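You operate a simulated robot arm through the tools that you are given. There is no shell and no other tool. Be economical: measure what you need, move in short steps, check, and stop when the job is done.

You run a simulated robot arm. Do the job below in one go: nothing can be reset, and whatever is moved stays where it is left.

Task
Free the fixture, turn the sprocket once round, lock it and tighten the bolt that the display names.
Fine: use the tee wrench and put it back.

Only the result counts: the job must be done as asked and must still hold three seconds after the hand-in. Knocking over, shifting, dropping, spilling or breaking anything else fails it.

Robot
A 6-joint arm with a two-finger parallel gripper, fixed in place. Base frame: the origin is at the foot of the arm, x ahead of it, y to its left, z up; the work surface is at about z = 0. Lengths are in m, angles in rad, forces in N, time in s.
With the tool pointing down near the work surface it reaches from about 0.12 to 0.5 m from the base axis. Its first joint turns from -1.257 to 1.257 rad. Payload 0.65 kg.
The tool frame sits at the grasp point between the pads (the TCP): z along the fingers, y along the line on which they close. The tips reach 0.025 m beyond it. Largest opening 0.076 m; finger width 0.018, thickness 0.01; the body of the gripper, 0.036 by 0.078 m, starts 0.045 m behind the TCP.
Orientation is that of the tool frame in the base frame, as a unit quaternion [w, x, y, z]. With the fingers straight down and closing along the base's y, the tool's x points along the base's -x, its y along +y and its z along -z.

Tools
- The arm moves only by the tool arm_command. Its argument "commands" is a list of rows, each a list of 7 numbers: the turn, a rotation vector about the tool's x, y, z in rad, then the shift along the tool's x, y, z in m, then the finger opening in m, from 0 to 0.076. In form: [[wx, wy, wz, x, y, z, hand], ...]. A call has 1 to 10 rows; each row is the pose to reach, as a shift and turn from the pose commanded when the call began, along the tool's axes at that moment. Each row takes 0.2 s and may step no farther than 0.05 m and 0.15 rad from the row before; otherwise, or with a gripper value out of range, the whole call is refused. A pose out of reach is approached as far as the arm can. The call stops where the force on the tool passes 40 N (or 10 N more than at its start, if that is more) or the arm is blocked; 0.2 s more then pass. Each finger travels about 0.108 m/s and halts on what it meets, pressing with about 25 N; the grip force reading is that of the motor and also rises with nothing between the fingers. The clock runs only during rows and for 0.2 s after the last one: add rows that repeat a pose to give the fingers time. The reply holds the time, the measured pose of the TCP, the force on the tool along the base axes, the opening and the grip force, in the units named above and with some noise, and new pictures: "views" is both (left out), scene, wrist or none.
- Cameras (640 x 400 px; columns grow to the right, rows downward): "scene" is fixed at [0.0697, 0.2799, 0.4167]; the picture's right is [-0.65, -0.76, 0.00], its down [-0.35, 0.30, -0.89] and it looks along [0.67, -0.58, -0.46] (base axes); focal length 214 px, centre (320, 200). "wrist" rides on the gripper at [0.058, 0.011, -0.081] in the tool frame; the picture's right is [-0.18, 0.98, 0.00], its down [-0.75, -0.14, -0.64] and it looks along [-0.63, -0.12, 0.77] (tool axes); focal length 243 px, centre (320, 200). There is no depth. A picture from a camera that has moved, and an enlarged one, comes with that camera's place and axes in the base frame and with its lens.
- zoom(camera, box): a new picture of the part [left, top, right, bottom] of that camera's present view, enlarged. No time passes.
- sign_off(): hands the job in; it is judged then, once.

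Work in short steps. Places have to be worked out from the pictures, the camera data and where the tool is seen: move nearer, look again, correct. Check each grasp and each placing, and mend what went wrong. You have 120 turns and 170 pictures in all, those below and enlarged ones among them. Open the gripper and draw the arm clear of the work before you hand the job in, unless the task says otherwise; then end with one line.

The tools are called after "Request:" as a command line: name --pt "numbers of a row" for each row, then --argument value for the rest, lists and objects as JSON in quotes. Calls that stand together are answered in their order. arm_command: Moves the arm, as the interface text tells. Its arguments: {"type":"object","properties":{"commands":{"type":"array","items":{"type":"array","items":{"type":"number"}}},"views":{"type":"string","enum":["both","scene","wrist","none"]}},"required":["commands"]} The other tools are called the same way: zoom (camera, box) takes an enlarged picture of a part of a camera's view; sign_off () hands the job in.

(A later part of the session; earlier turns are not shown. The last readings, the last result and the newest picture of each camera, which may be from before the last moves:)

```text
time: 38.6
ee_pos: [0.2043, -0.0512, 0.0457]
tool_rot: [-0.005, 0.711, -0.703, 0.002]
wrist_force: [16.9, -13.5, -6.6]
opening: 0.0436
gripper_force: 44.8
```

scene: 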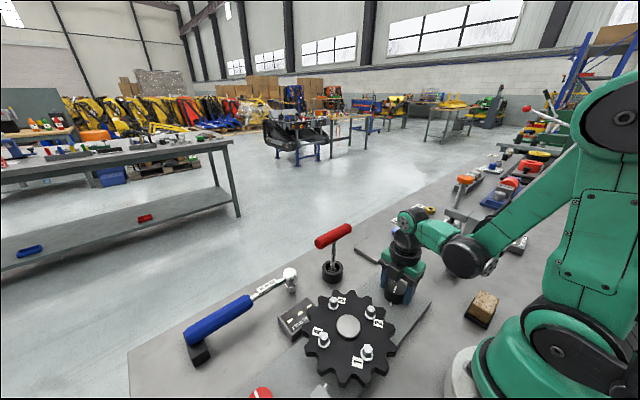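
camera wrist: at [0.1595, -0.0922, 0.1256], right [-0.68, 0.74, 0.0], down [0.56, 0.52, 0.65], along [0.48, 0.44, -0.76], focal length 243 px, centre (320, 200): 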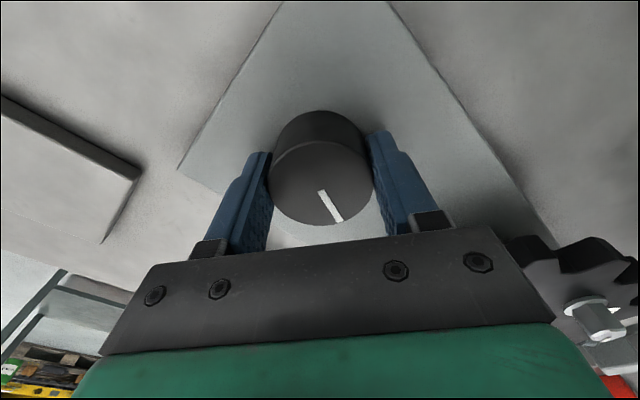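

Yaw −1.58, knob has turned 1.88 rad. Open and rotate the hand back to yaw about +1.3.

Request:
arm_command --pt "0 0 0 0 0 0 0.065" --pt "0 0 0.145 0 0 0 0.065" --pt "0 0 0.29 0 0 0 0.065" --pt "0 0 0.435 0 0 0 0.065" --pt "0 0 0.58 0 0 0 0.065" --pt "0 0 0.725 0 0 0 0.065" --pt "0 0 0.87 0 0 0 0.065" --pt "0 0 1.015 0 0 0 0.065" --pt "0 0 1.16 0 0 0 0.065" --pt "0 0 1.305 0 0 0 0.065" --views "none"

Request:
arm_command --pt "0 0 0.145 0 0 0 0.065" --pt "0 0 0.29 0 0 0 0.065" --pt "0 0 0.435 0 0 0 0.065" --pt "0 0 0.58 0 0 0 0.065" --pt "0 0 0.725 0 0 0 0.065" --pt "0 0 0.87 0 0 0 0.065" --pt "0 0 1.015 0 0 0 0.065" --pt "0 0 1.16 0 0 0 0.065" --pt "0 0 1.305 0 0 0 0.065" --pt "0 0 1.45 0 0 0 0.065" --views "wrist"

```text
time: 40.8
ee_pos: [0.2041, -0.052, 0.0466]
tool_rot: [0.002, -0.135, 0.991, 0.003]
wrist_force: [-0.4, -0.5, -0.1]
opening: 0.0651
gripper_force: 0.1
```

```text
time: 43.0
ee_pos: [0.2044, -0.0508, 0.0462]
tool_rot: [0.001, 0.555, 0.832, 0.004]
wrist_force: [0.6, -0.3, 0.8]
opening: 0.0653
gripper_force: 0.1
camera wrist: at [0.1909, 0.0062, 0.1263], right [0.98, 0.21, 0.01], down [0.15, -0.75, 0.64], along [0.14, -0.63, -0.77], focal length 243 px, centre (320, 200)
```

wrist: 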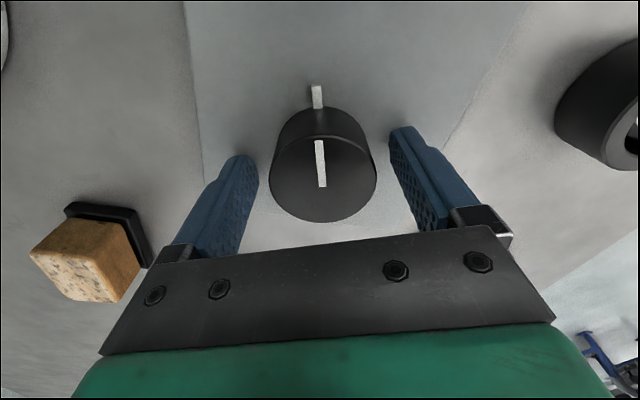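

Pointer now points toward +y (≈1.8 rad turned). Grip and continue.

Request:
arm_command --pt "0 0 0 0 0 0 0.045" --pt "0 0 0 0 0 0 0.03" --pt "0 0 0 0 0 0 0.03" --pt "0 0 0 0 0 0 0.03" --views "none"

Request:
arm_command --pt "0 0 -0.14 0 0 0 0.03" --pt "0 0 -0.28 0 0 0 0.03" --pt "0 0 -0.42 0 0 0 0.03" --pt "0 0 -0.56 0 0 0 0.03" --pt "0 0 -0.7 0 0 0 0.03" --pt "0 0 -0.84 0 0 0 0.03" --pt "0 0 -0.98 0 0 0 0.03" --pt "0 0 -1.12 0 0 0 0.03" --pt "0 0 -1.26 0 0 0 0.03" --views "both"

```text
time: 44.0
ee_pos: [0.2048, -0.0496, 0.0455]
tool_rot: [0.002, 0.554, 0.832, 0.006]
wrist_force: [35.7, 14.3, -7.9]
opening: 0.0436
gripper_force: 44.4
```

```text
time: 44.7
ee_pos: [0.2056, -0.0516, 0.0455]
tool_rot: [0.004, 0.414, 0.91, 0.006]
wrist_force: [5.5, 4.1, 4.4]
opening: 0.0434
gripper_force: 45.0
stopped in row 3: the force on the tool passed its limit (the readings are from after the stop); the commanded pose is now the measured one
camera wrist: at [0.1737, -0.0007, 0.1261], right [0.86, 0.51, 0.01], down [0.38, -0.66, 0.64], along [0.34, -0.55, -0.77], focal length 243 px, centre (320, 200)
```

scene: 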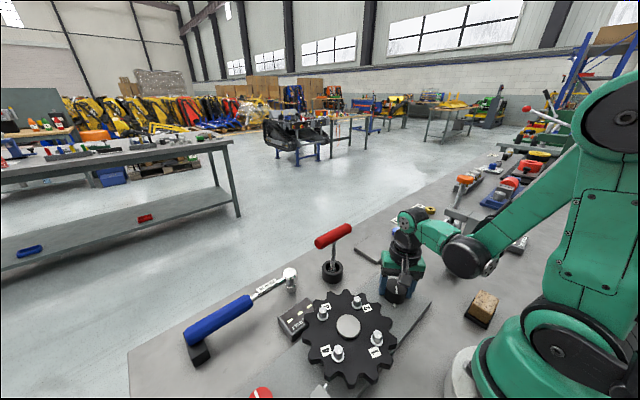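
wrist: 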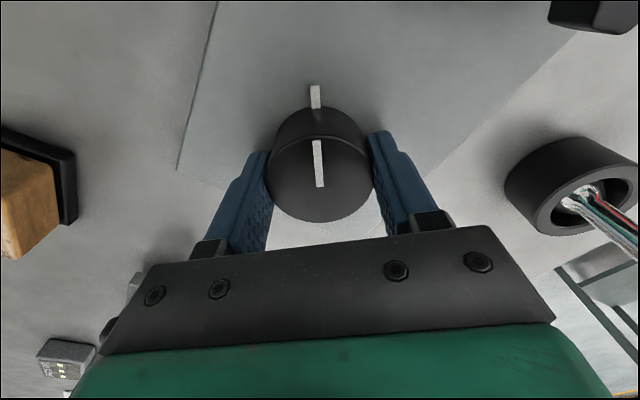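

It follows; load is relieved now. Continue.

Request:
arm_command --pt "0 0 -0.14 0 0 0 0.03" --pt "0 0 -0.28 0 0 0 0.03" --pt "0 0 -0.42 0 0 0 0.03" --pt "0 0 -0.56 0 0 0 0.03" --pt "0 0 -0.7 0 0 0 0.03" --pt "0 0 -0.84 0 0 0 0.03" --pt "0 0 -0.98 0 0 0 0.03" --pt "0 0 -1.12 0 0 0 0.03" --pt "0 0 -1.26 0 0 0 0.03" --views "none"

Request:
arm_command --pt "0 0 -0.14 0 0 0 0.03" --pt "0 0 -0.28 0 0 0 0.03" --pt "0 0 -0.42 0 0 0 0.03" --pt "0 0 -0.56 0 0 0 0.03" --pt "0 0 -0.7 0 0 0 0.03" --pt "0 0 -0.84 0 0 0 0.03" --pt "0 0 -0.98 0 0 0 0.03" --views "both"

```text
time: 46.7
ee_pos: [0.2045, -0.05, 0.0463]
tool_rot: [0.005, -0.203, 0.979, 0.003]
wrist_force: [-1.9, 25.7, -0.6]
opening: 0.0437
gripper_force: 45.1
```

```text
time: 48.3
ee_pos: [0.2052, -0.0501, 0.0456]
tool_rot: [0.006, -0.64, 0.769, 0.0]
wrist_force: [-17.3, 10.4, -3.0]
opening: 0.0435
gripper_force: 44.5
camera wrist: at [0.1822, -0.1073, 0.1255], right [-0.93, 0.36, -0.01], down [0.27, 0.71, 0.65], along [0.24, 0.61, -0.76], focal length 243 px, centre (320, 200)
```

scene: 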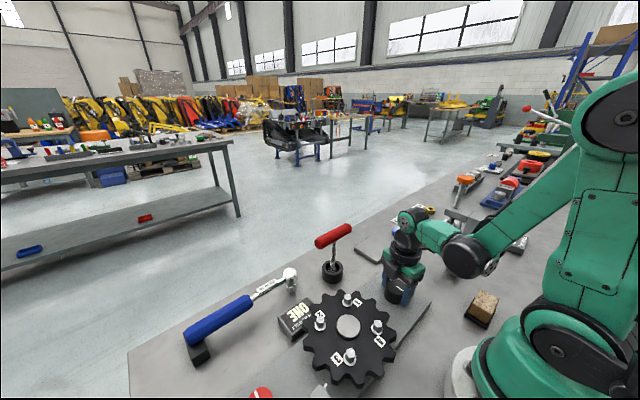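
wrist: 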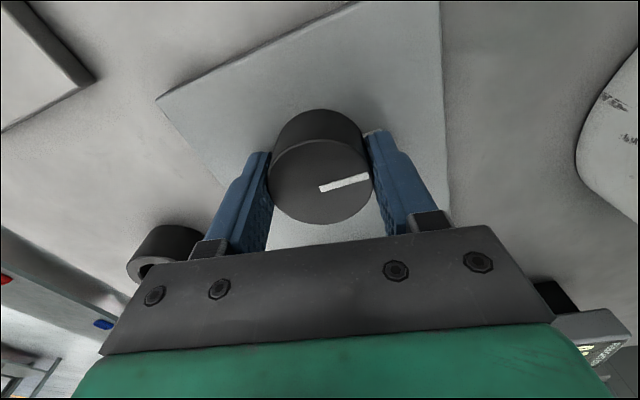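

The sprocket is back with bolt 1 at the start place (gear 2:1, knob hit its end), and the display has changed. Zoom in.

Request:
zoom --camera "scene" --box '[260, 270, 420, 390]'

```text
3.33 times, centred on (340, 330) of scene
camera zoom: at [0.0697, 0.2799, 0.4167], right [-0.65, -0.76, 0.0], down [-0.35, 0.3, -0.89], along [0.67, -0.58, -0.46], focal length 715 px, centre (253, -233)
```

zoom: 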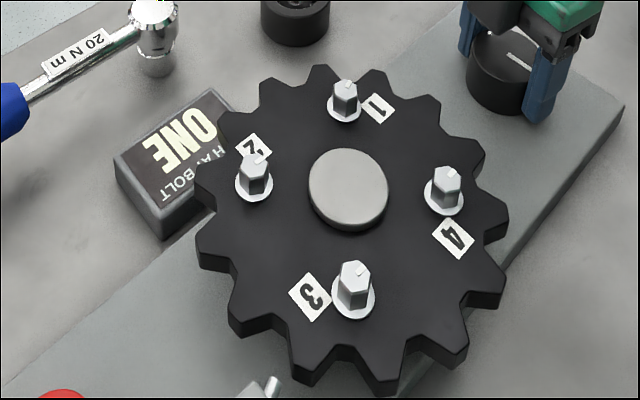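

Display: HIGH AT BOLT ONE. Release the drive knob, rise and rotate the hand back for the red knob.

Request:
arm_command --pt "0 0 0 0 0 0 0.055" --pt "0 0 0 0 0 0 0.076" --pt "0 0 0 0 0 -0.045 0.076" --pt "0 0 0 0 0 -0.09 0.076" --pt "0 0 0.145 0 0 -0.135 0.076" --pt "0 0 0.29 0 0 -0.152 0.076" --pt "0 0 0.435 0 0 -0.152 0.076" --pt "0 0 0.58 0 0 -0.152 0.076" --pt "0 0 0.725 0 0 -0.152 0.076" --pt "0 0 0.87 0 0 -0.152 0.076" --views "none"

Request:
arm_command --pt "0 0 0.145 0 0 0 0.076" --pt "0 0 0.29 0 0 0 0.076" --pt "0 0 0.435 0 0 0 0.076" --pt "0 0 0.52 0 0 0 0.076" --views "wrist"

```text
time: 50.5
ee_pos: [0.2042, -0.0522, 0.1991]
tool_rot: [0.007, -0.254, 0.967, 0.003]
wrist_force: [0.4, 0.6, 0.6]
opening: 0.0762
gripper_force: 0.1
```

```text
time: 51.5
ee_pos: [0.2032, -0.0515, 0.1987]
tool_rot: [0.004, 0.002, 1.0, 0.004]
wrist_force: [0.3, 0.3, 0.6]
opening: 0.0762
gripper_force: 0.1
camera wrist: at [0.1439, -0.0418, 0.2774], right [0.19, 0.98, 0.01], down [0.75, -0.15, 0.65], along [0.64, -0.12, -0.76], focal length 243 px, centre (320, 200)
```

wrist: 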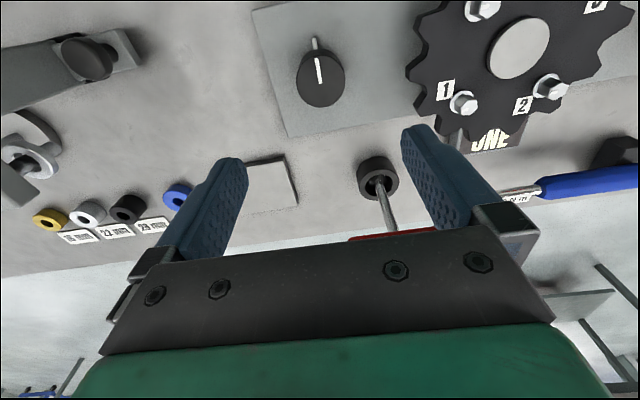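

The knob's pointer is at −x, sprocket at its start place, display ONE. Now go to the red knob again.

Request:
arm_command --pt "0 0 0 -0.003 0.045 0 0.076" --pt "0 0 0 -0.006 0.09 0 0.076" --pt "0 0 0 -0.009 0.135 0 0.076" --pt "0 0 0 -0.012 0.18 0 0.076" --pt "0 0 0 -0.015 0.225 0 0.076" --pt "0 0 0 -0.018 0.27 0 0.076" --pt "0 0 0 -0.018 0.3055 0.03 0.076" --pt "0 0 0 -0.018 0.3055 0.075 0.076" --pt "0 0 0 -0.018 0.3055 0.115 0.076" --pt "0 0 0 -0.018 0.3055 0.153 0.076" --views "none"

Request:
arm_command --pt "0 0 0 0 0 0 0.05" --pt "0 0 0 0 0 0 0.028" --pt "0 0 0 0 0 0 0.025" --pt "0 0 0 0 0 0 0.025" --views "wrist"

```text
time: 53.7
ee_pos: [0.2257, 0.2544, 0.0477]
tool_rot: [0.005, 0.002, 1.0, 0.004]
wrist_force: [0.7, -0.4, 0.3]
opening: 0.0761
gripper_force: 0.1
```

```text
time: 54.7
ee_pos: [0.2251, 0.2534, 0.0464]
tool_rot: [0.005, 0.0, 1.0, 0.004]
wrist_force: [-0.3, 13.6, -5.6]
opening: 0.0353
gripper_force: 5.9
camera wrist: at [0.1656, 0.2642, 0.1264], right [0.19, 0.98, 0.01], down [0.75, -0.15, 0.65], along [0.64, -0.11, -0.76], focal length 243 px, centre (320, 200)
```

wrist: 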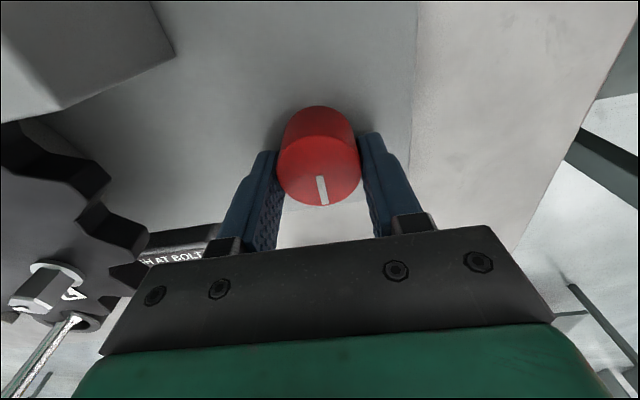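

Slightly off in x (+3.5 mm) and y; correct, squeeze, then turn counter-clockwise 90°.

Request:
arm_command --pt "0 0 0 0.002 0.0005 0 0.045" --pt "0 0 0 0.0035 0.001 0 0.045" --pt "0 0 0 0.0035 0.001 0 0.025" --pt "0 0 0 0.0035 0.001 0 0.025" --pt "0 0 0 0.0035 0.001 0 0.025" --views "none"

Request:
arm_command --pt "0 0 -0.12 0 0 0 0.025" --pt "0 0 -0.24 0 0 0 0.025" --pt "0 0 -0.36 0 0 0 0.025" --pt "0 0 -0.48 0 0 0 0.025" --pt "0 0 -0.6 0 0 0 0.025" --pt "0 0 -0.72 0 0 0 0.025" --views "wrist"

```text
time: 55.9
ee_pos: [0.2204, 0.2549, 0.0471]
tool_rot: [0.005, 0.002, 1.0, 0.003]
wrist_force: [0.9, -14.0, 1.3]
opening: 0.0337
gripper_force: 45.0
```

```text
time: 56.9
ee_pos: [0.2199, 0.2565, 0.0471]
tool_rot: [0.006, -0.236, 0.972, 0.001]
wrist_force: [2.2, 1.2, -6.6]
opening: 0.0335
gripper_force: 45.2
stopped in row 5: the force on the tool passed its limit (the readings are from after the stop); the commanded pose is now the measured one
camera wrist: at [0.1624, 0.2372, 0.1263], right [-0.29, 0.96, 0.0], down [0.73, 0.22, 0.65], along [0.62, 0.19, -0.76], focal length 243 px, centre (320, 200)
```

wrist: 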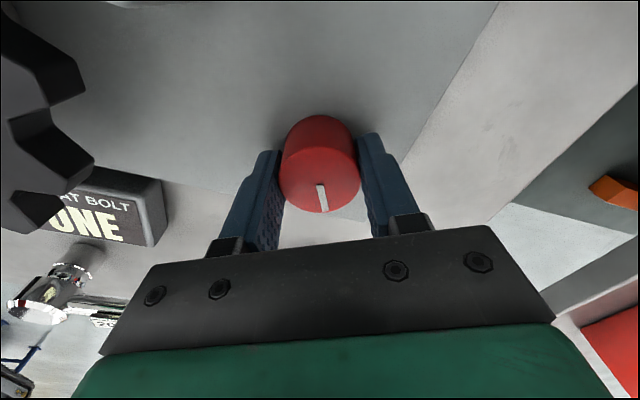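

It follows. Continue the counter-clockwise turn to the original position.

Request:
arm_command --pt "0 0 -0.12 0 0 0 0.025" --pt "0 0 -0.24 0 0 0 0.025" --pt "0 0 -0.36 0 0 0 0.025" --pt "0 0 -0.48 0 0 0 0.025" --pt "0 0 -0.6 0 0 0 0.025" --pt "0 0 -0.72 0 0 0 0.025" --pt "0 0 -0.84 0 0 0 0.025" --pt "0 0 -0.96 0 0 0 0.025" --pt "0 0 -1.1 0 0 0 0.025" --views "wrist"

```text
time: 58.9
ee_pos: [0.2201, 0.2557, 0.0469]
tool_rot: [-0.007, 0.711, -0.704, 0.0]
wrist_force: [-17.0, 11.2, 3.3]
opening: 0.0336
gripper_force: 45.6
camera wrist: at [0.2083, 0.1962, 0.1267], right [-0.98, 0.17, -0.01], down [0.13, 0.75, 0.65], along [0.12, 0.64, -0.76], focal length 243 px, centre (320, 200)
```

wrist: 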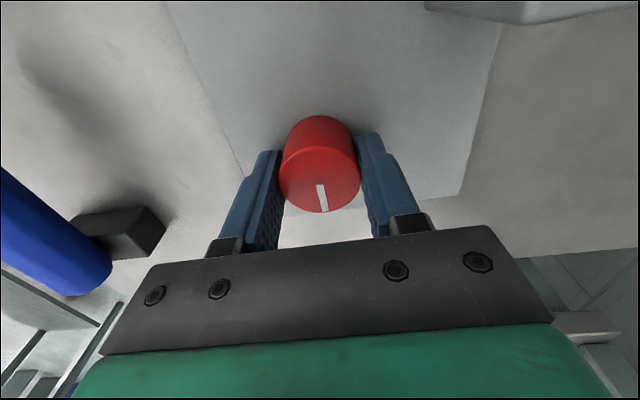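

Add a slight extra turn to be sure it's at its stop, then release and rise.

Request:
arm_command --pt "0 0 -0.1 0 0 0 0.025" --pt "0 0 -0.15 0 0 0 0.025" --pt "0 0 -0.15 0 0 0 0.05" --pt "0 0 -0.15 0 0 0 0.076" --pt "0 0 -0.1 0 0 -0.045 0.076" --pt "0 0 0 0 0 -0.09 0.076" --pt "0 0 0.14 0 0 -0.135 0.076" --pt "0 0 0.28 0 0 -0.153 0.076" --pt "0 0 0.42 0 0 -0.153 0.076" --pt "0 0 0.56 0 0 -0.153 0.076" --views "none"

Request:
arm_command --pt "0 0 0.14 0 0 0 0.076" --pt "0 0 0.28 0 0 0 0.076" --pt "0 0 0.42 0 0 0 0.076" --pt "0 0 0.56 0 0 0 0.076" --pt "0 0 0.7 0 0 0 0.076" --pt "0 0 0.84 0 0 0 0.076" --pt "0 0 0.98 0 0 0 0.076" --pt "0 0 1.02 0 0 0 0.076" --views "wrist"

Request:
zoom --camera "wrist" --box '[200, 0, 440, 150]'

```text
time: 61.1
ee_pos: [0.2193, 0.2551, 0.2003]
tool_rot: [0.007, -0.486, 0.874, -0.001]
wrist_force: [-0.2, -0.2, 0.1]
opening: 0.0761
gripper_force: 0.1
```

```text
time: 62.9
ee_pos: [0.2192, 0.2536, 0.201]
tool_rot: [0.006, 0.002, 1.0, 0.004]
wrist_force: [0.9, 0.0, -0.3]
opening: 0.076
gripper_force: 0.2
camera wrist: at [0.1593, 0.2641, 0.2797], right [0.19, 0.98, 0.01], down [0.74, -0.15, 0.65], along [0.64, -0.11, -0.76], focal length 243 px, centre (320, 200)
```

wrist: 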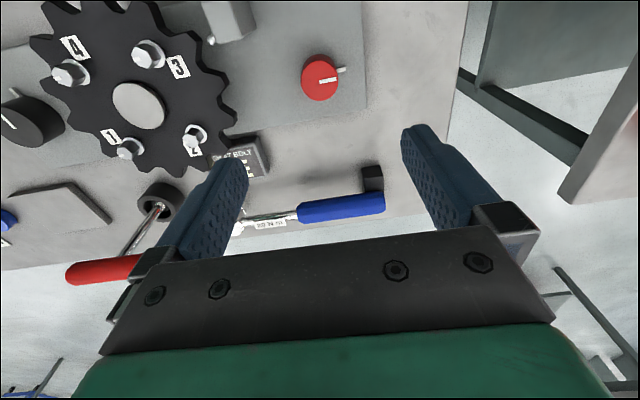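

```text
2.67 times, centred on (320, 75) of wrist
camera zoom: at [0.1593, 0.2641, 0.2797], right [0.19, 0.98, 0.01], down [0.74, -0.15, 0.65], along [0.64, -0.11, -0.76], focal length 647 px, centre (320, 533)
```

zoom: 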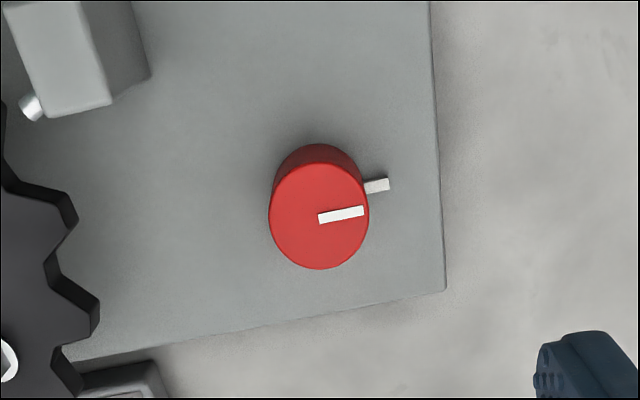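

The fixture is locked again at the original mark. Now look at the tee wrench (handle estimated at (0.344, -0.002, 0.12)).

Request:
arm_command --pt "0 0 0 -0.005 -0.045 -0.01 0.076" --pt "0 0 0 -0.01 -0.09 -0.02 0.076" --pt "0 0 0 -0.015 -0.135 -0.02 0.076" --pt "0 0 0 -0.02 -0.18 -0.02 0.076" --pt "0 0 0 -0.025 -0.225 -0.02 0.076" --pt "0 0 0 -0.03 -0.262 -0.02 0.076" --views "both"

Request:
zoom --camera "wrist" --box '[220, 60, 440, 240]'

Request:
zoom --camera "scene" --box '[260, 210, 420, 390]'

```text
time: 64.3
ee_pos: [0.2483, -0.01, 0.2191]
tool_rot: [0.006, 0.0, 1.0, 0.003]
wrist_force: [-1.4, -0.3, -0.1]
opening: 0.0758
gripper_force: 0.1
camera wrist: at [0.1883, 0.0007, 0.2981], right [0.18, 0.98, 0.01], down [0.74, -0.15, 0.65], along [0.64, -0.11, -0.76], focal length 243 px, centre (320, 200)
```

scene: 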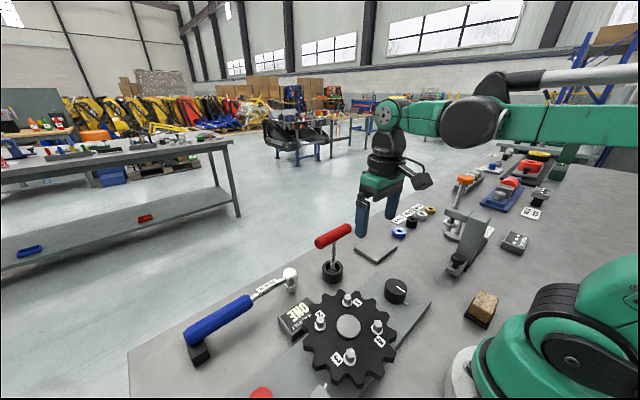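
wrist: 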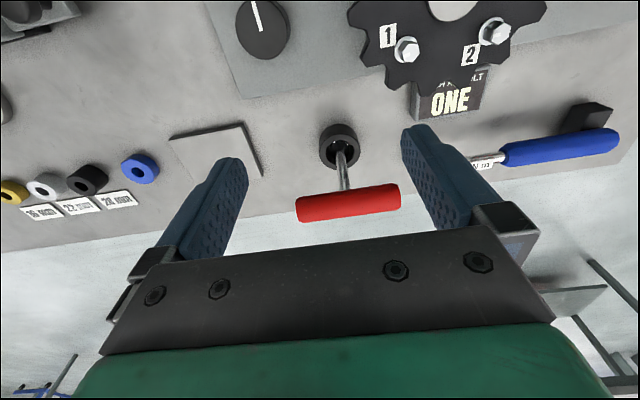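

```text
2.22 times, centred on (330, 150) of wrist
camera zoom: at [0.1883, 0.0007, 0.2981], right [0.18, 0.98, 0.01], down [0.74, -0.15, 0.65], along [0.64, -0.11, -0.76], focal length 539 px, centre (298, 311)
```

zoom: 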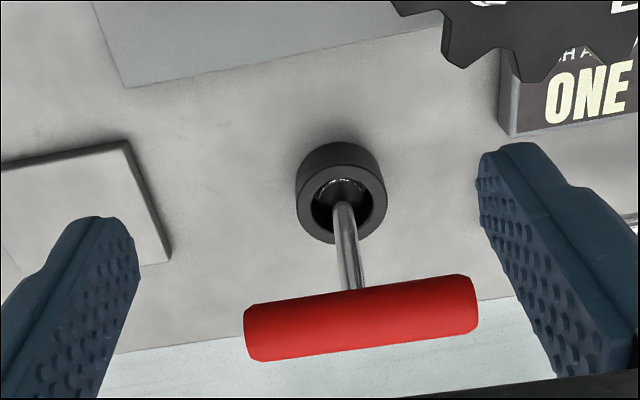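

```text
2.22 times, centred on (340, 300) of scene
camera zoom: at [0.0697, 0.2799, 0.4167], right [-0.65, -0.76, 0.0], down [-0.35, 0.3, -0.89], along [0.67, -0.58, -0.46], focal length 477 px, centre (276, -22)
```

zoom: 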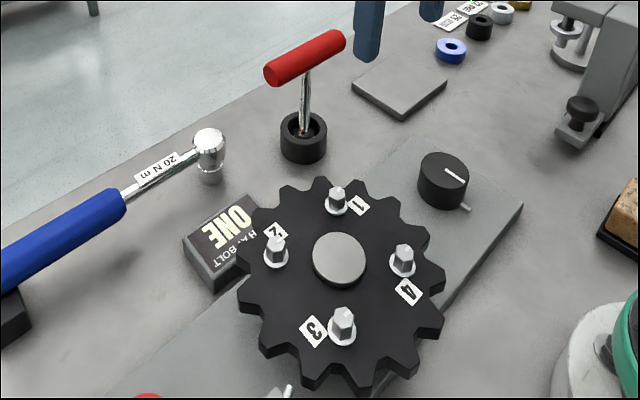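

Handle runs along y, ≈0.10 long, centre ≈(0.340, 0.001, 0.13). I'll turn the hand −90° so the fingers straddle it, and move above it.

Request:
arm_command --pt "0 0 -0.145 -0.01 0.001 0 0.076" --pt "0 0 -0.29 -0.02 0.002 0 0.076" --pt "0 0 -0.435 -0.03 0.003 0 0.076" --pt "0 0 -0.58 -0.04 0.004 0 0.076" --pt "0 0 -0.725 -0.05 0.005 0 0.076" --pt "0 0 -0.87 -0.06 0.006 0 0.076" --pt "0 0 -1.015 -0.07 0.007 0 0.076" --pt "0 0 -1.16 -0.08 0.009 0 0.076" --pt "0 0 -1.305 -0.09 0.011 0 0.076" --pt "0 0 -1.45 -0.091 0.011 0 0.076" --views "none"

Request:
arm_command --pt "0 0 -0.12 0 0 0 0.076" --pt "0 0 -0.12 0 0 0 0.076" --views "both"

```text
time: 66.5
ee_pos: [0.339, 0.0035, 0.2197]
tool_rot: [0.007, -0.664, 0.748, -0.001]
wrist_force: [1.0, 0.0, 0.3]
opening: 0.076
gripper_force: 0.0
```

```text
time: 67.1
ee_pos: [0.34, 0.0023, 0.2196]
tool_rot: [-0.006, 0.707, -0.707, 0.002]
wrist_force: [0.5, 0.6, 1.2]
opening: 0.0762
gripper_force: 0.0
camera wrist: at [0.3265, -0.0564, 0.2991], right [-0.98, 0.18, -0.01], down [0.13, 0.75, 0.65], along [0.13, 0.64, -0.76], focal length 243 px, centre (320, 200)
```

scene: 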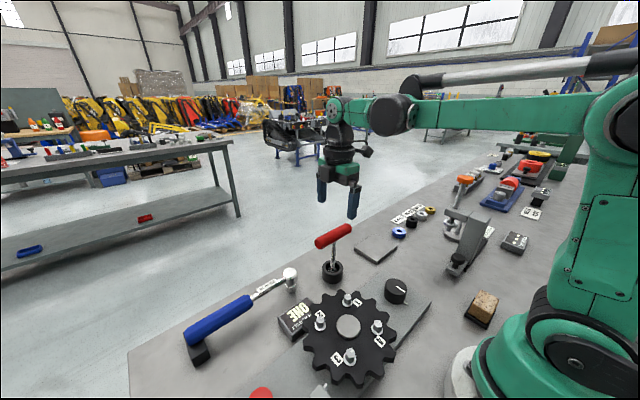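
wrist: 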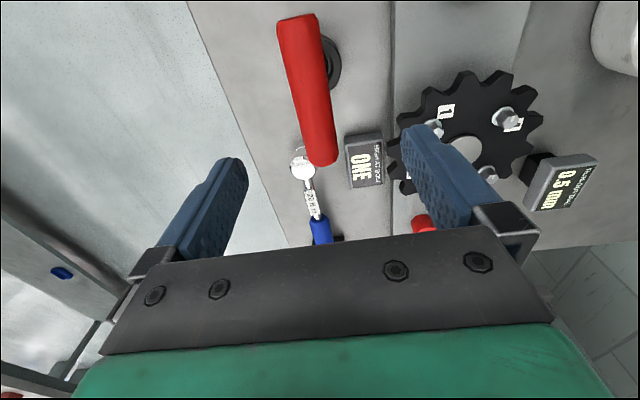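

Run-out dial 0.5 mm, bolt ONE. Handle measured at x≈0.344, y≈−0.001; descend partway and check.

Request:
arm_command --pt "0 0 0 0.003 -0.004 0.025 0.076" --pt "0 0 0 0.003 -0.004 0.05 0.076" --views "both"

Request:
zoom --camera "scene" --box '[280, 160, 400, 290]'

```text
time: 67.7
ee_pos: [0.3437, 0.0006, 0.1699]
tool_rot: [0.006, -0.707, 0.707, -0.001]
wrist_force: [-0.9, 1.1, 0.2]
opening: 0.0759
gripper_force: 0.1
camera wrist: at [0.3306, -0.0592, 0.2484], right [-0.98, 0.19, -0.01], down [0.13, 0.75, 0.65], along [0.13, 0.64, -0.76], focal length 243 px, centre (320, 200)
```

scene: 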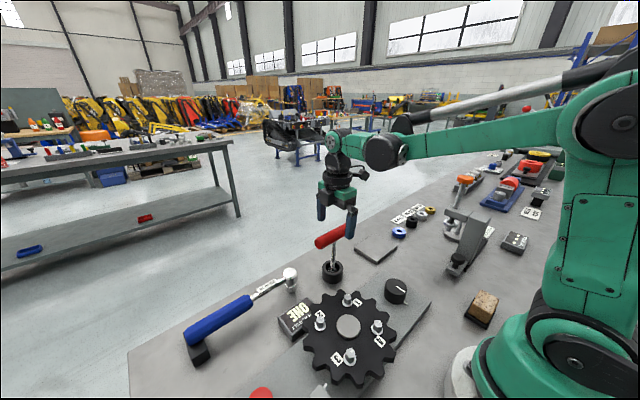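
wrist: 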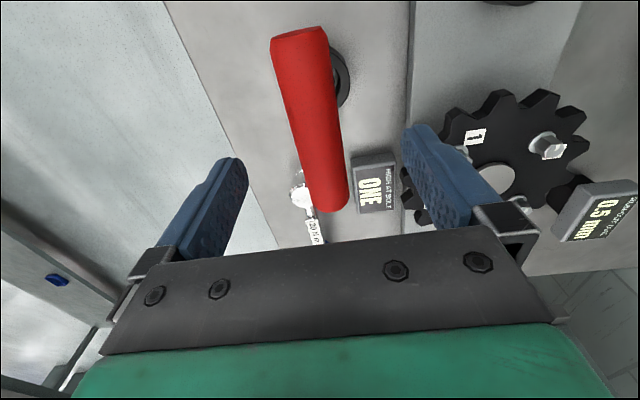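

```text
3.08 times, centred on (340, 225) of scene
camera zoom: at [0.0697, 0.2799, 0.4167], right [-0.65, -0.76, 0.0], down [-0.35, 0.3, -0.89], along [0.67, -0.58, -0.46], focal length 660 px, centre (258, 123)
```

zoom: 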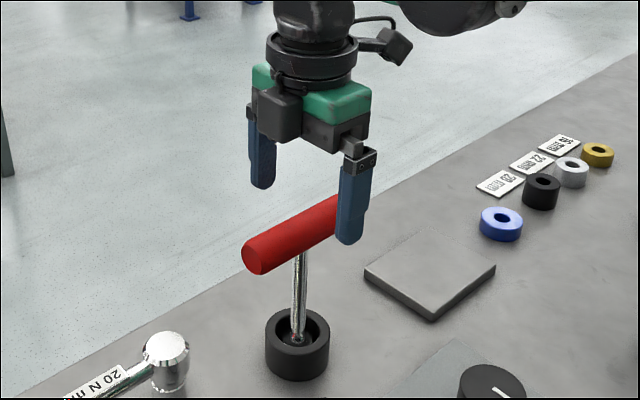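

Good alignment (handle x≈0.343, y centre ≈−0.001). Descend to z≈0.13 and close.

Request:
arm_command --pt "0 0 0 0.002 0 0.02 0.076" --pt "0 0 0 0.002 0 0.04 0.076" --pt "0 0 0 0.002 0 0.04 0.05" --pt "0 0 0 0.002 0 0.04 0.03" --pt "0 0 0 0.002 0 0.04 0.024" --pt "0 0 0 0.002 0 0.04 0.024" --views "both"

Request:
zoom --camera "scene" --box '[280, 160, 400, 290]'

```text
time: 69.1
ee_pos: [0.3437, -0.0019, 0.1288]
tool_rot: [0.007, -0.706, 0.708, -0.002]
wrist_force: [-0.8, 0.2, 0.4]
opening: 0.0254
gripper_force: 25.1
camera wrist: at [0.3313, -0.0606, 0.2089], right [-0.98, 0.19, -0.01], down [0.13, 0.75, 0.65], along [0.13, 0.64, -0.76], focal length 243 px, centre (320, 200)
```

scene: 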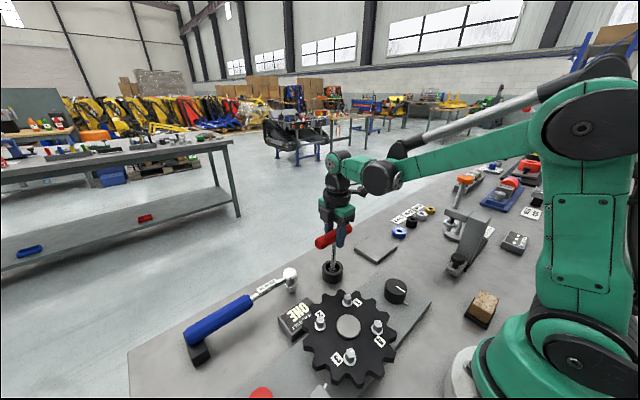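
wrist: 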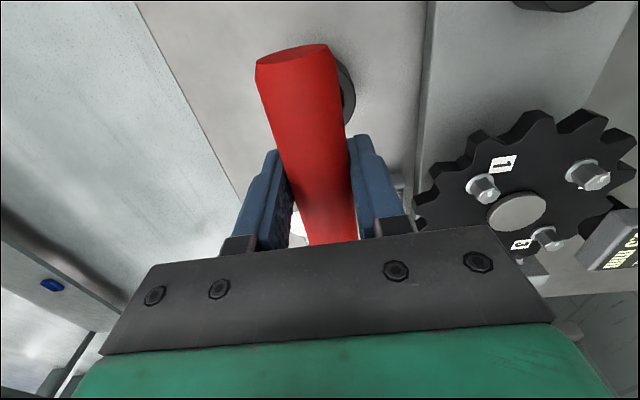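

```text
3.08 times, centred on (340, 225) of scene
camera zoom: at [0.0697, 0.2799, 0.4167], right [-0.65, -0.76, 0.0], down [-0.35, 0.3, -0.89], along [0.67, -0.58, -0.46], focal length 660 px, centre (258, 123)
```

zoom: 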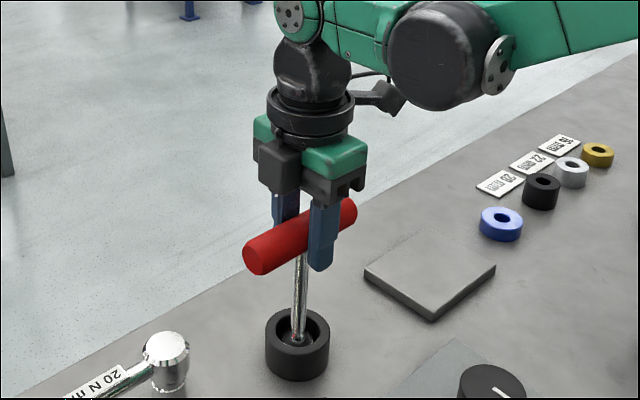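

Gripped the handle (opening 0.0254). Squeeze fully and lift straight up.

Request:
arm_command --pt "0 0 0 0 0 0 0.01" --pt "0 0 0 0 0 0 0.01" --pt "0 0 0 0 0 -0.02 0.01" --pt "0 0 0 0 0 -0.04 0.01" --pt "0 0 0 0 0 -0.07 0.01" --pt "0 0 0 0 0 -0.1 0.01" --views "both"

Request:
zoom --camera "scene" --box '[270, 140, 420, 290]'

```text
time: 70.5
ee_pos: [0.3426, -0.0012, 0.2307]
tool_rot: [0.006, -0.706, 0.708, -0.001]
wrist_force: [0.3, 0.2, -1.8]
opening: 0.0255
gripper_force: 25.1
camera wrist: at [0.3302, -0.0606, 0.3101], right [-0.98, 0.19, -0.01], down [0.13, 0.75, 0.65], along [0.13, 0.64, -0.76], focal length 243 px, centre (320, 200)
```

scene: 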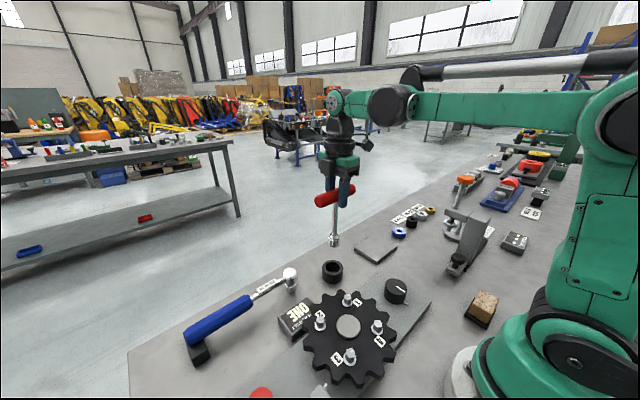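
wrist: 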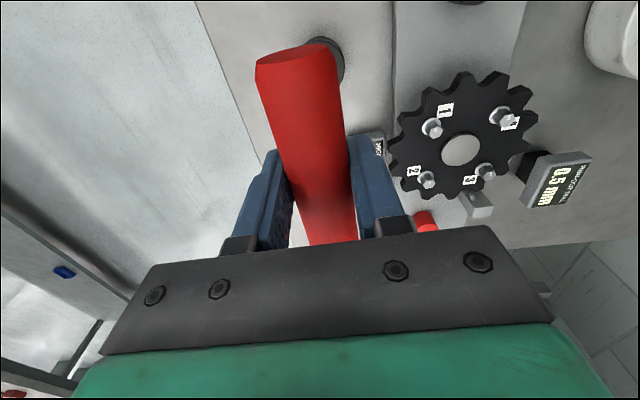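

```text
2.67 times, centred on (345, 215) of scene
camera zoom: at [0.0697, 0.2799, 0.4167], right [-0.65, -0.76, 0.0], down [-0.35, 0.3, -0.89], along [0.67, -0.58, -0.46], focal length 572 px, centre (253, 160)
```

zoom: 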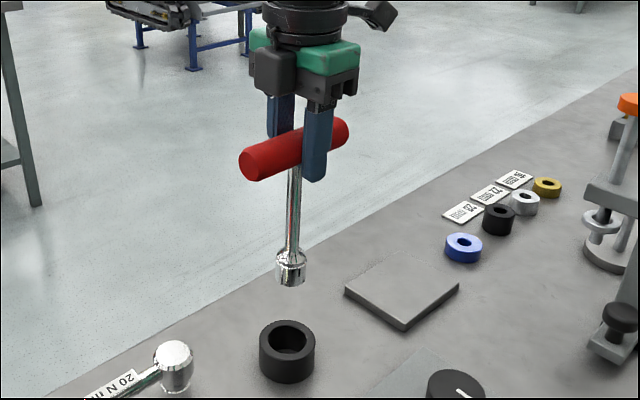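

The wrench is out and held straight. Zoom on bolt 1 in the wrist view to measure its position.

Request:
zoom --camera "wrist" --box '[380, 60, 560, 210]'

```text
2.67 times, centred on (470, 135) of wrist
camera zoom: at [0.3302, -0.0606, 0.3101], right [-0.98, 0.19, -0.01], down [0.13, 0.75, 0.65], along [0.13, 0.64, -0.76], focal length 647 px, centre (-80, 373)
```

zoom: 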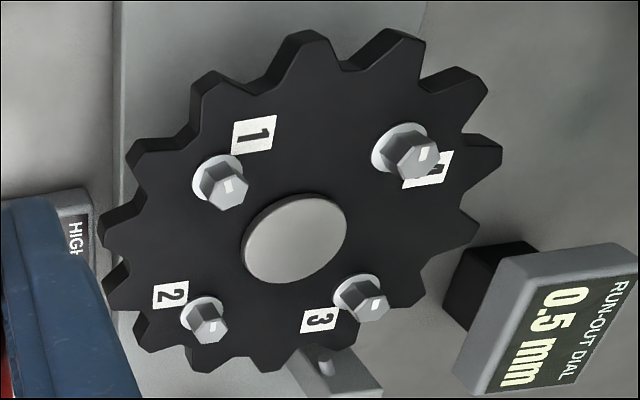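

Move to a view point beside bolt 1 with the wrench held high.

Request:
arm_command --pt "0 0 0 0 0 -0.02 0.01" --pt "0 0 0 -0.03 0.026 -0.02 0.01" --pt "0 0 0 -0.061 0.052 -0.02 0.01" --pt "0 0 0 -0.061 0.052 -0.02 0.01" --views "both"

Request:
zoom --camera "wrist" --box '[330, 0, 490, 120]'

Request:
zoom --camera "scene" --box '[280, 170, 420, 330]'

```text
time: 71.5
ee_pos: [0.2919, 0.0599, 0.2498]
tool_rot: [0.006, -0.706, 0.708, -0.002]
wrist_force: [-0.1, -0.3, -1.8]
opening: 0.0255
gripper_force: 25.0
camera wrist: at [0.2781, -0.0001, 0.329], right [-0.98, 0.19, -0.01], down [0.13, 0.75, 0.65], along [0.13, 0.64, -0.76], focal length 243 px, centre (320, 200)
```

scene: 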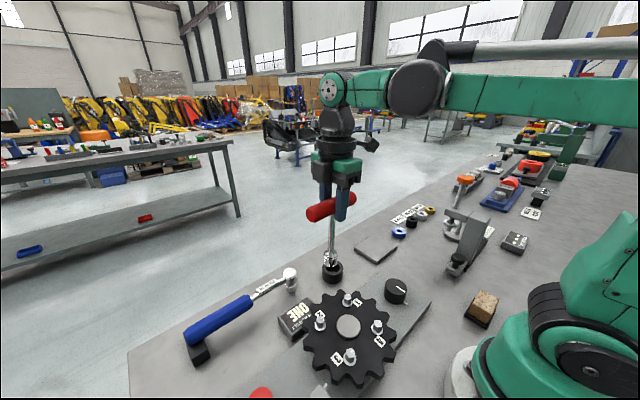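
wrist: 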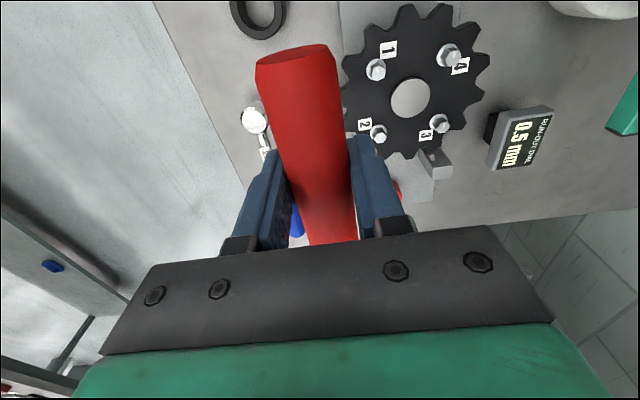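

```text
3.33 times, centred on (410, 60) of wrist
camera zoom: at [0.2781, -0.0001, 0.329], right [-0.98, 0.19, -0.01], down [0.13, 0.75, 0.65], along [0.13, 0.64, -0.76], focal length 809 px, centre (20, 667)
```

zoom: 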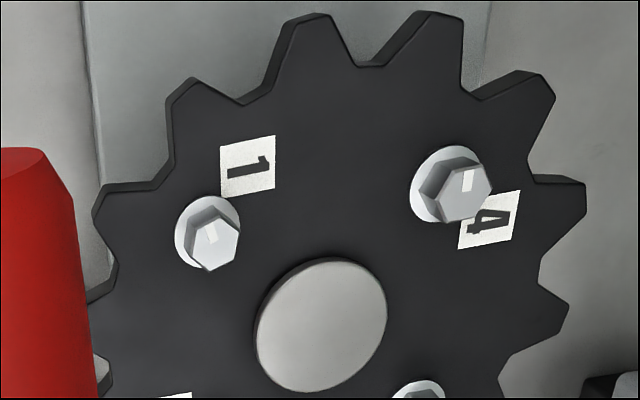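

```text
2.50 times, centred on (350, 250) of scene
camera zoom: at [0.0697, 0.2799, 0.4167], right [-0.65, -0.76, 0.0], down [-0.35, 0.3, -0.89], along [0.67, -0.58, -0.46], focal length 536 px, centre (245, 75)
```

zoom: 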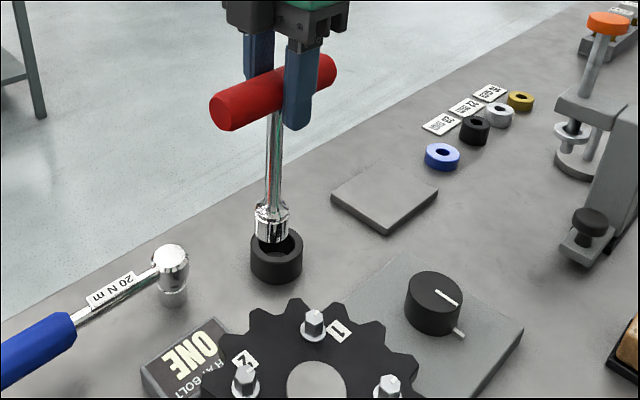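

Triangulating all views, bolt 1's top is at ≈(0.237, 0.066, 0.078); the stem is ≈4.5 mm +y of the TCP. Move above it and check in the scene view.

Request:
arm_command --pt "0 0 0 -0.0005 0.027 0 0.01" --pt "0 0 0 -0.0011 0.0544 0 0.01" --pt "0 0 0 -0.0011 0.0544 0.015 0.01" --pt "0 0 0 -0.0011 0.0544 0.03 0.01" --views "both"

Request:
zoom --camera "scene" --box '[300, 230, 400, 330]'

```text
time: 72.5
ee_pos: [0.2363, 0.0597, 0.2193]
tool_rot: [0.007, -0.706, 0.708, -0.001]
wrist_force: [0.2, 0.2, -2.2]
opening: 0.0256
gripper_force: 25.2
camera wrist: at [0.2241, 0.0008, 0.2988], right [-0.98, 0.19, -0.01], down [0.13, 0.75, 0.65], along [0.13, 0.64, -0.76], focal length 243 px, centre (320, 200)
```

scene: 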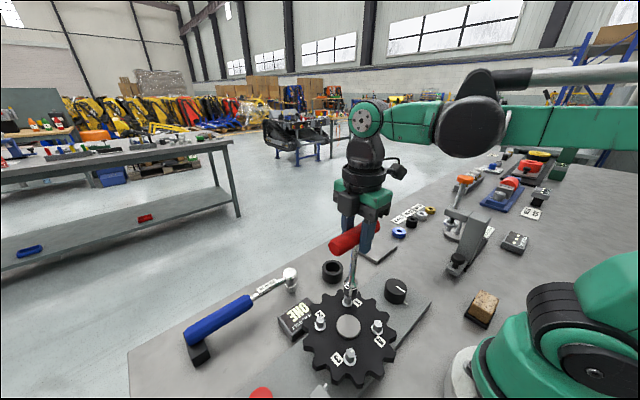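
wrist: 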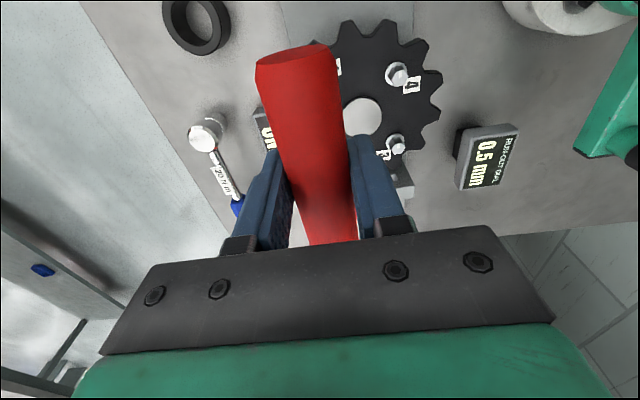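

```text
4.00 times, centred on (350, 280) of scene
camera zoom: at [0.0697, 0.2799, 0.4167], right [-0.65, -0.76, 0.0], down [-0.35, 0.3, -0.89], along [0.67, -0.58, -0.46], focal length 858 px, centre (200, -120)
```

zoom: 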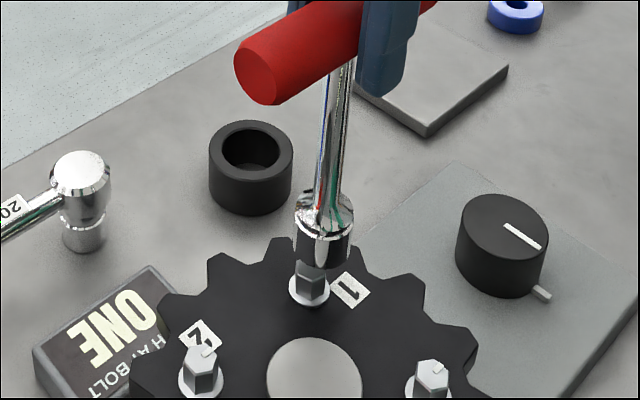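

Socket is just above bolt 1 but ≈4 mm off toward image-right. Use other bolts in the wrist view to cross-check by symmetry.

Request:
zoom --camera "wrist" --box '[320, 0, 480, 190]'

```text
2.11 times, centred on (400, 95) of wrist
camera zoom: at [0.2241, 0.0008, 0.2988], right [-0.98, 0.19, -0.01], down [0.13, 0.75, 0.65], along [0.13, 0.64, -0.76], focal length 511 px, centre (152, 421)
```

zoom: 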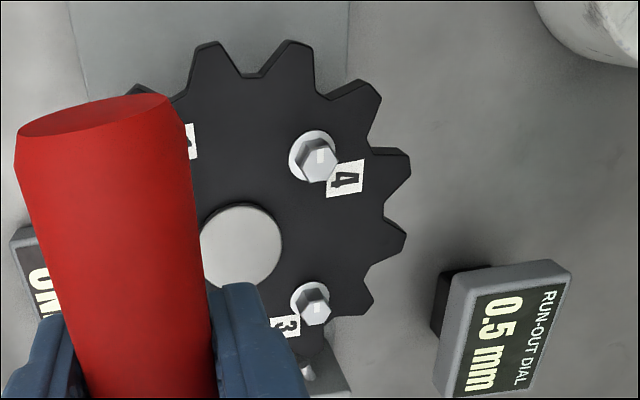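

By symmetry bolt 1 is at (0.2365, 0.0667). Nudge +1.5 mm x, +3 mm y and re-check.

Request:
arm_command --pt "0 0 0 -0.003 -0.0015 0 0.01" --pt "0 0 0 -0.003 -0.0015 0.004 0.01" --views "none"

Request:
zoom --camera "scene" --box '[320, 250, 380, 310]'

```text
time: 73.1
ee_pos: [0.2396, 0.063, 0.215]
tool_rot: [0.007, -0.706, 0.708, -0.002]
wrist_force: [-0.3, -0.7, -2.3]
opening: 0.0254
gripper_force: 25.7
```

```text
6.67 times, centred on (350, 280) of scene
camera zoom: at [0.0697, 0.2799, 0.4167], right [-0.65, -0.76, 0.0], down [-0.35, 0.3, -0.89], along [0.67, -0.58, -0.46], focal length 1430 px, centre (120, -333)
```

zoom: 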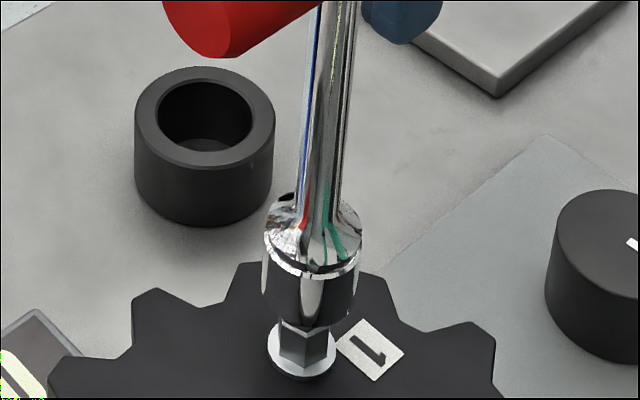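

Laterally aligned now. Descend slowly until contact.

Request:
arm_command --pt "0 0 0 0 0 0.003 0.01" --pt "0 0 0 0 0 0.006 0.01" --pt "0 0 0 0 0 0.009 0.01" --views "none"

Request:
zoom --camera "scene" --box '[320, 250, 380, 310]'

```text
time: 74.0
ee_pos: [0.238, 0.0642, 0.2074]
tool_rot: [0.007, -0.707, 0.708, -0.002]
wrist_force: [0.4, -0.2, 16.1]
opening: 0.0255
gripper_force: 24.9
stopped in row 3: the force on the tool passed its limit (the readings are from after the stop); the commanded pose is now the measured one
```

```text
6.67 times, centred on (350, 280) of scene
camera zoom: at [0.0697, 0.2799, 0.4167], right [-0.65, -0.76, 0.0], down [-0.35, 0.3, -0.89], along [0.67, -0.58, -0.46], focal length 1430 px, centre (120, -333)
```

zoom: 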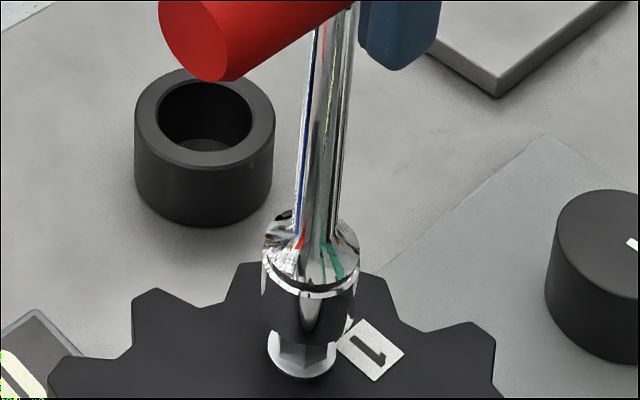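

Contact on bolt top (16 N) without dropping: hex not aligned yet. Rotate clockwise about the stem axis with light pressure.

Request:
arm_command --pt "0 0 0.1 0 0.0004 0.0005 0.01" --pt "0 0 0.2 -0.0001 0.0009 0.0005 0.01" --pt "0 0 0.3 -0.0002 0.0013 0.001 0.01" --pt "0 0 0.4 -0.0004 0.0018 0.001 0.01" --views "none"

Request:
zoom --camera "scene" --box '[310, 210, 400, 310]'

```text
time: 75.0
ee_pos: [0.2357, 0.0637, 0.2071]
tool_rot: [0.008, -0.551, 0.835, 0.0]
wrist_force: [-0.3, -2.2, 36.8]
opening: 0.0251
gripper_force: 24.7
```

```text
4.00 times, centred on (355, 260) of scene
camera zoom: at [0.0696, 0.2799, 0.4167], right [-0.65, -0.76, 0.0], down [-0.35, 0.3, -0.89], along [0.67, -0.58, -0.46], focal length 858 px, centre (180, -40)
```

zoom: 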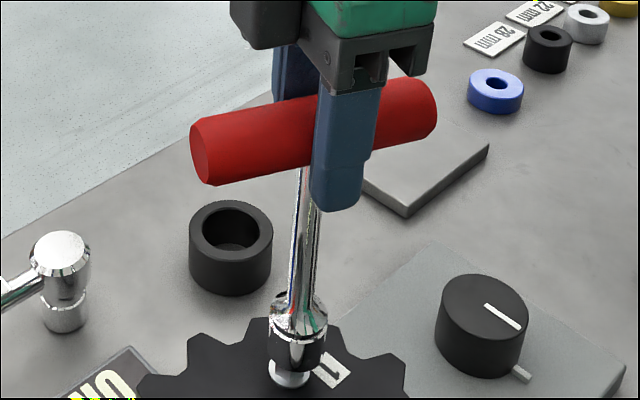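

Still riding on the top. Continue rotating with slightly less pressure.

Request:
arm_command --pt "0 0 0.1 0 0.0004 -0.0006 0.01" --pt "0 0 0.2 -0.0001 0.0009 -0.0006 0.01" --pt "0 0 0.3 -0.0002 0.0013 -0.0004 0.01" --pt "0 0 0.4 -0.0004 0.0018 -0.0002 0.01" --pt "0 0 0.5 -0.0006 0.0022 0 0.01" --pt "0 0 0.6 -0.0008 0.0025 0 0.01" --pt "0 0 0.7 -0.001 0.0028 0 0.01" --views "none"

Request:
zoom --camera "scene" --box '[310, 210, 400, 310]'

```text
time: 76.6
ee_pos: [0.2352, 0.0656, 0.2061]
tool_rot: [0.006, -0.232, 0.973, 0.002]
wrist_force: [2.5, -1.3, -2.0]
opening: 0.0252
gripper_force: 24.7
```

```text
4.00 times, centred on (355, 260) of scene
camera zoom: at [0.0697, 0.2799, 0.4167], right [-0.65, -0.76, 0.0], down [-0.35, 0.3, -0.89], along [0.67, -0.58, -0.46], focal length 858 px, centre (180, -40)
```

zoom: 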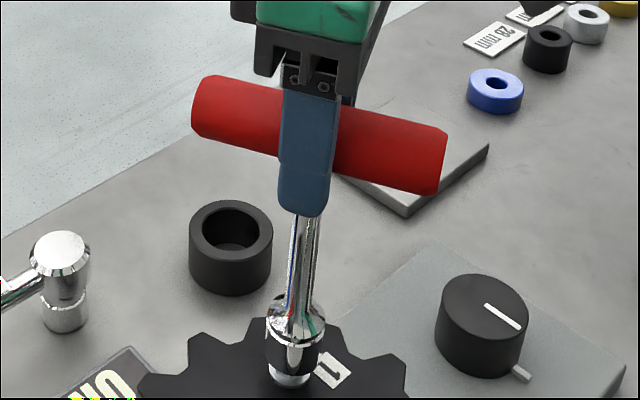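

Vertical force dropped to −2 N: the hex has likely aligned. Push down gently.

Request:
arm_command --pt "0 0 0 0 0 0.002 0.01" --pt "0 0 0 0 0 0.004 0.01" --pt "0 0 0 0 0 0.006 0.01" --pt "0 0 0 0 0 0.008 0.01" --pt "0 0 0 0 0 0.01 0.01" --views "none"

Request:
zoom --camera "scene" --box '[310, 210, 400, 310]'

```text
time: 77.8
ee_pos: [0.2349, 0.0667, 0.1965]
tool_rot: [0.007, -0.232, 0.973, 0.002]
wrist_force: [0.3, 0.5, -2.2]
opening: 0.0252
gripper_force: 24.9
```

```text
4.00 times, centred on (355, 260) of scene
camera zoom: at [0.0697, 0.2799, 0.4167], right [-0.65, -0.76, 0.0], down [-0.35, 0.3, -0.89], along [0.67, -0.58, -0.46], focal length 858 px, centre (180, -40)
```

zoom: 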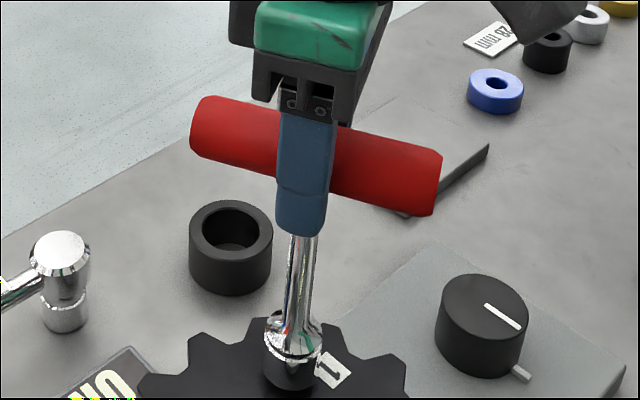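

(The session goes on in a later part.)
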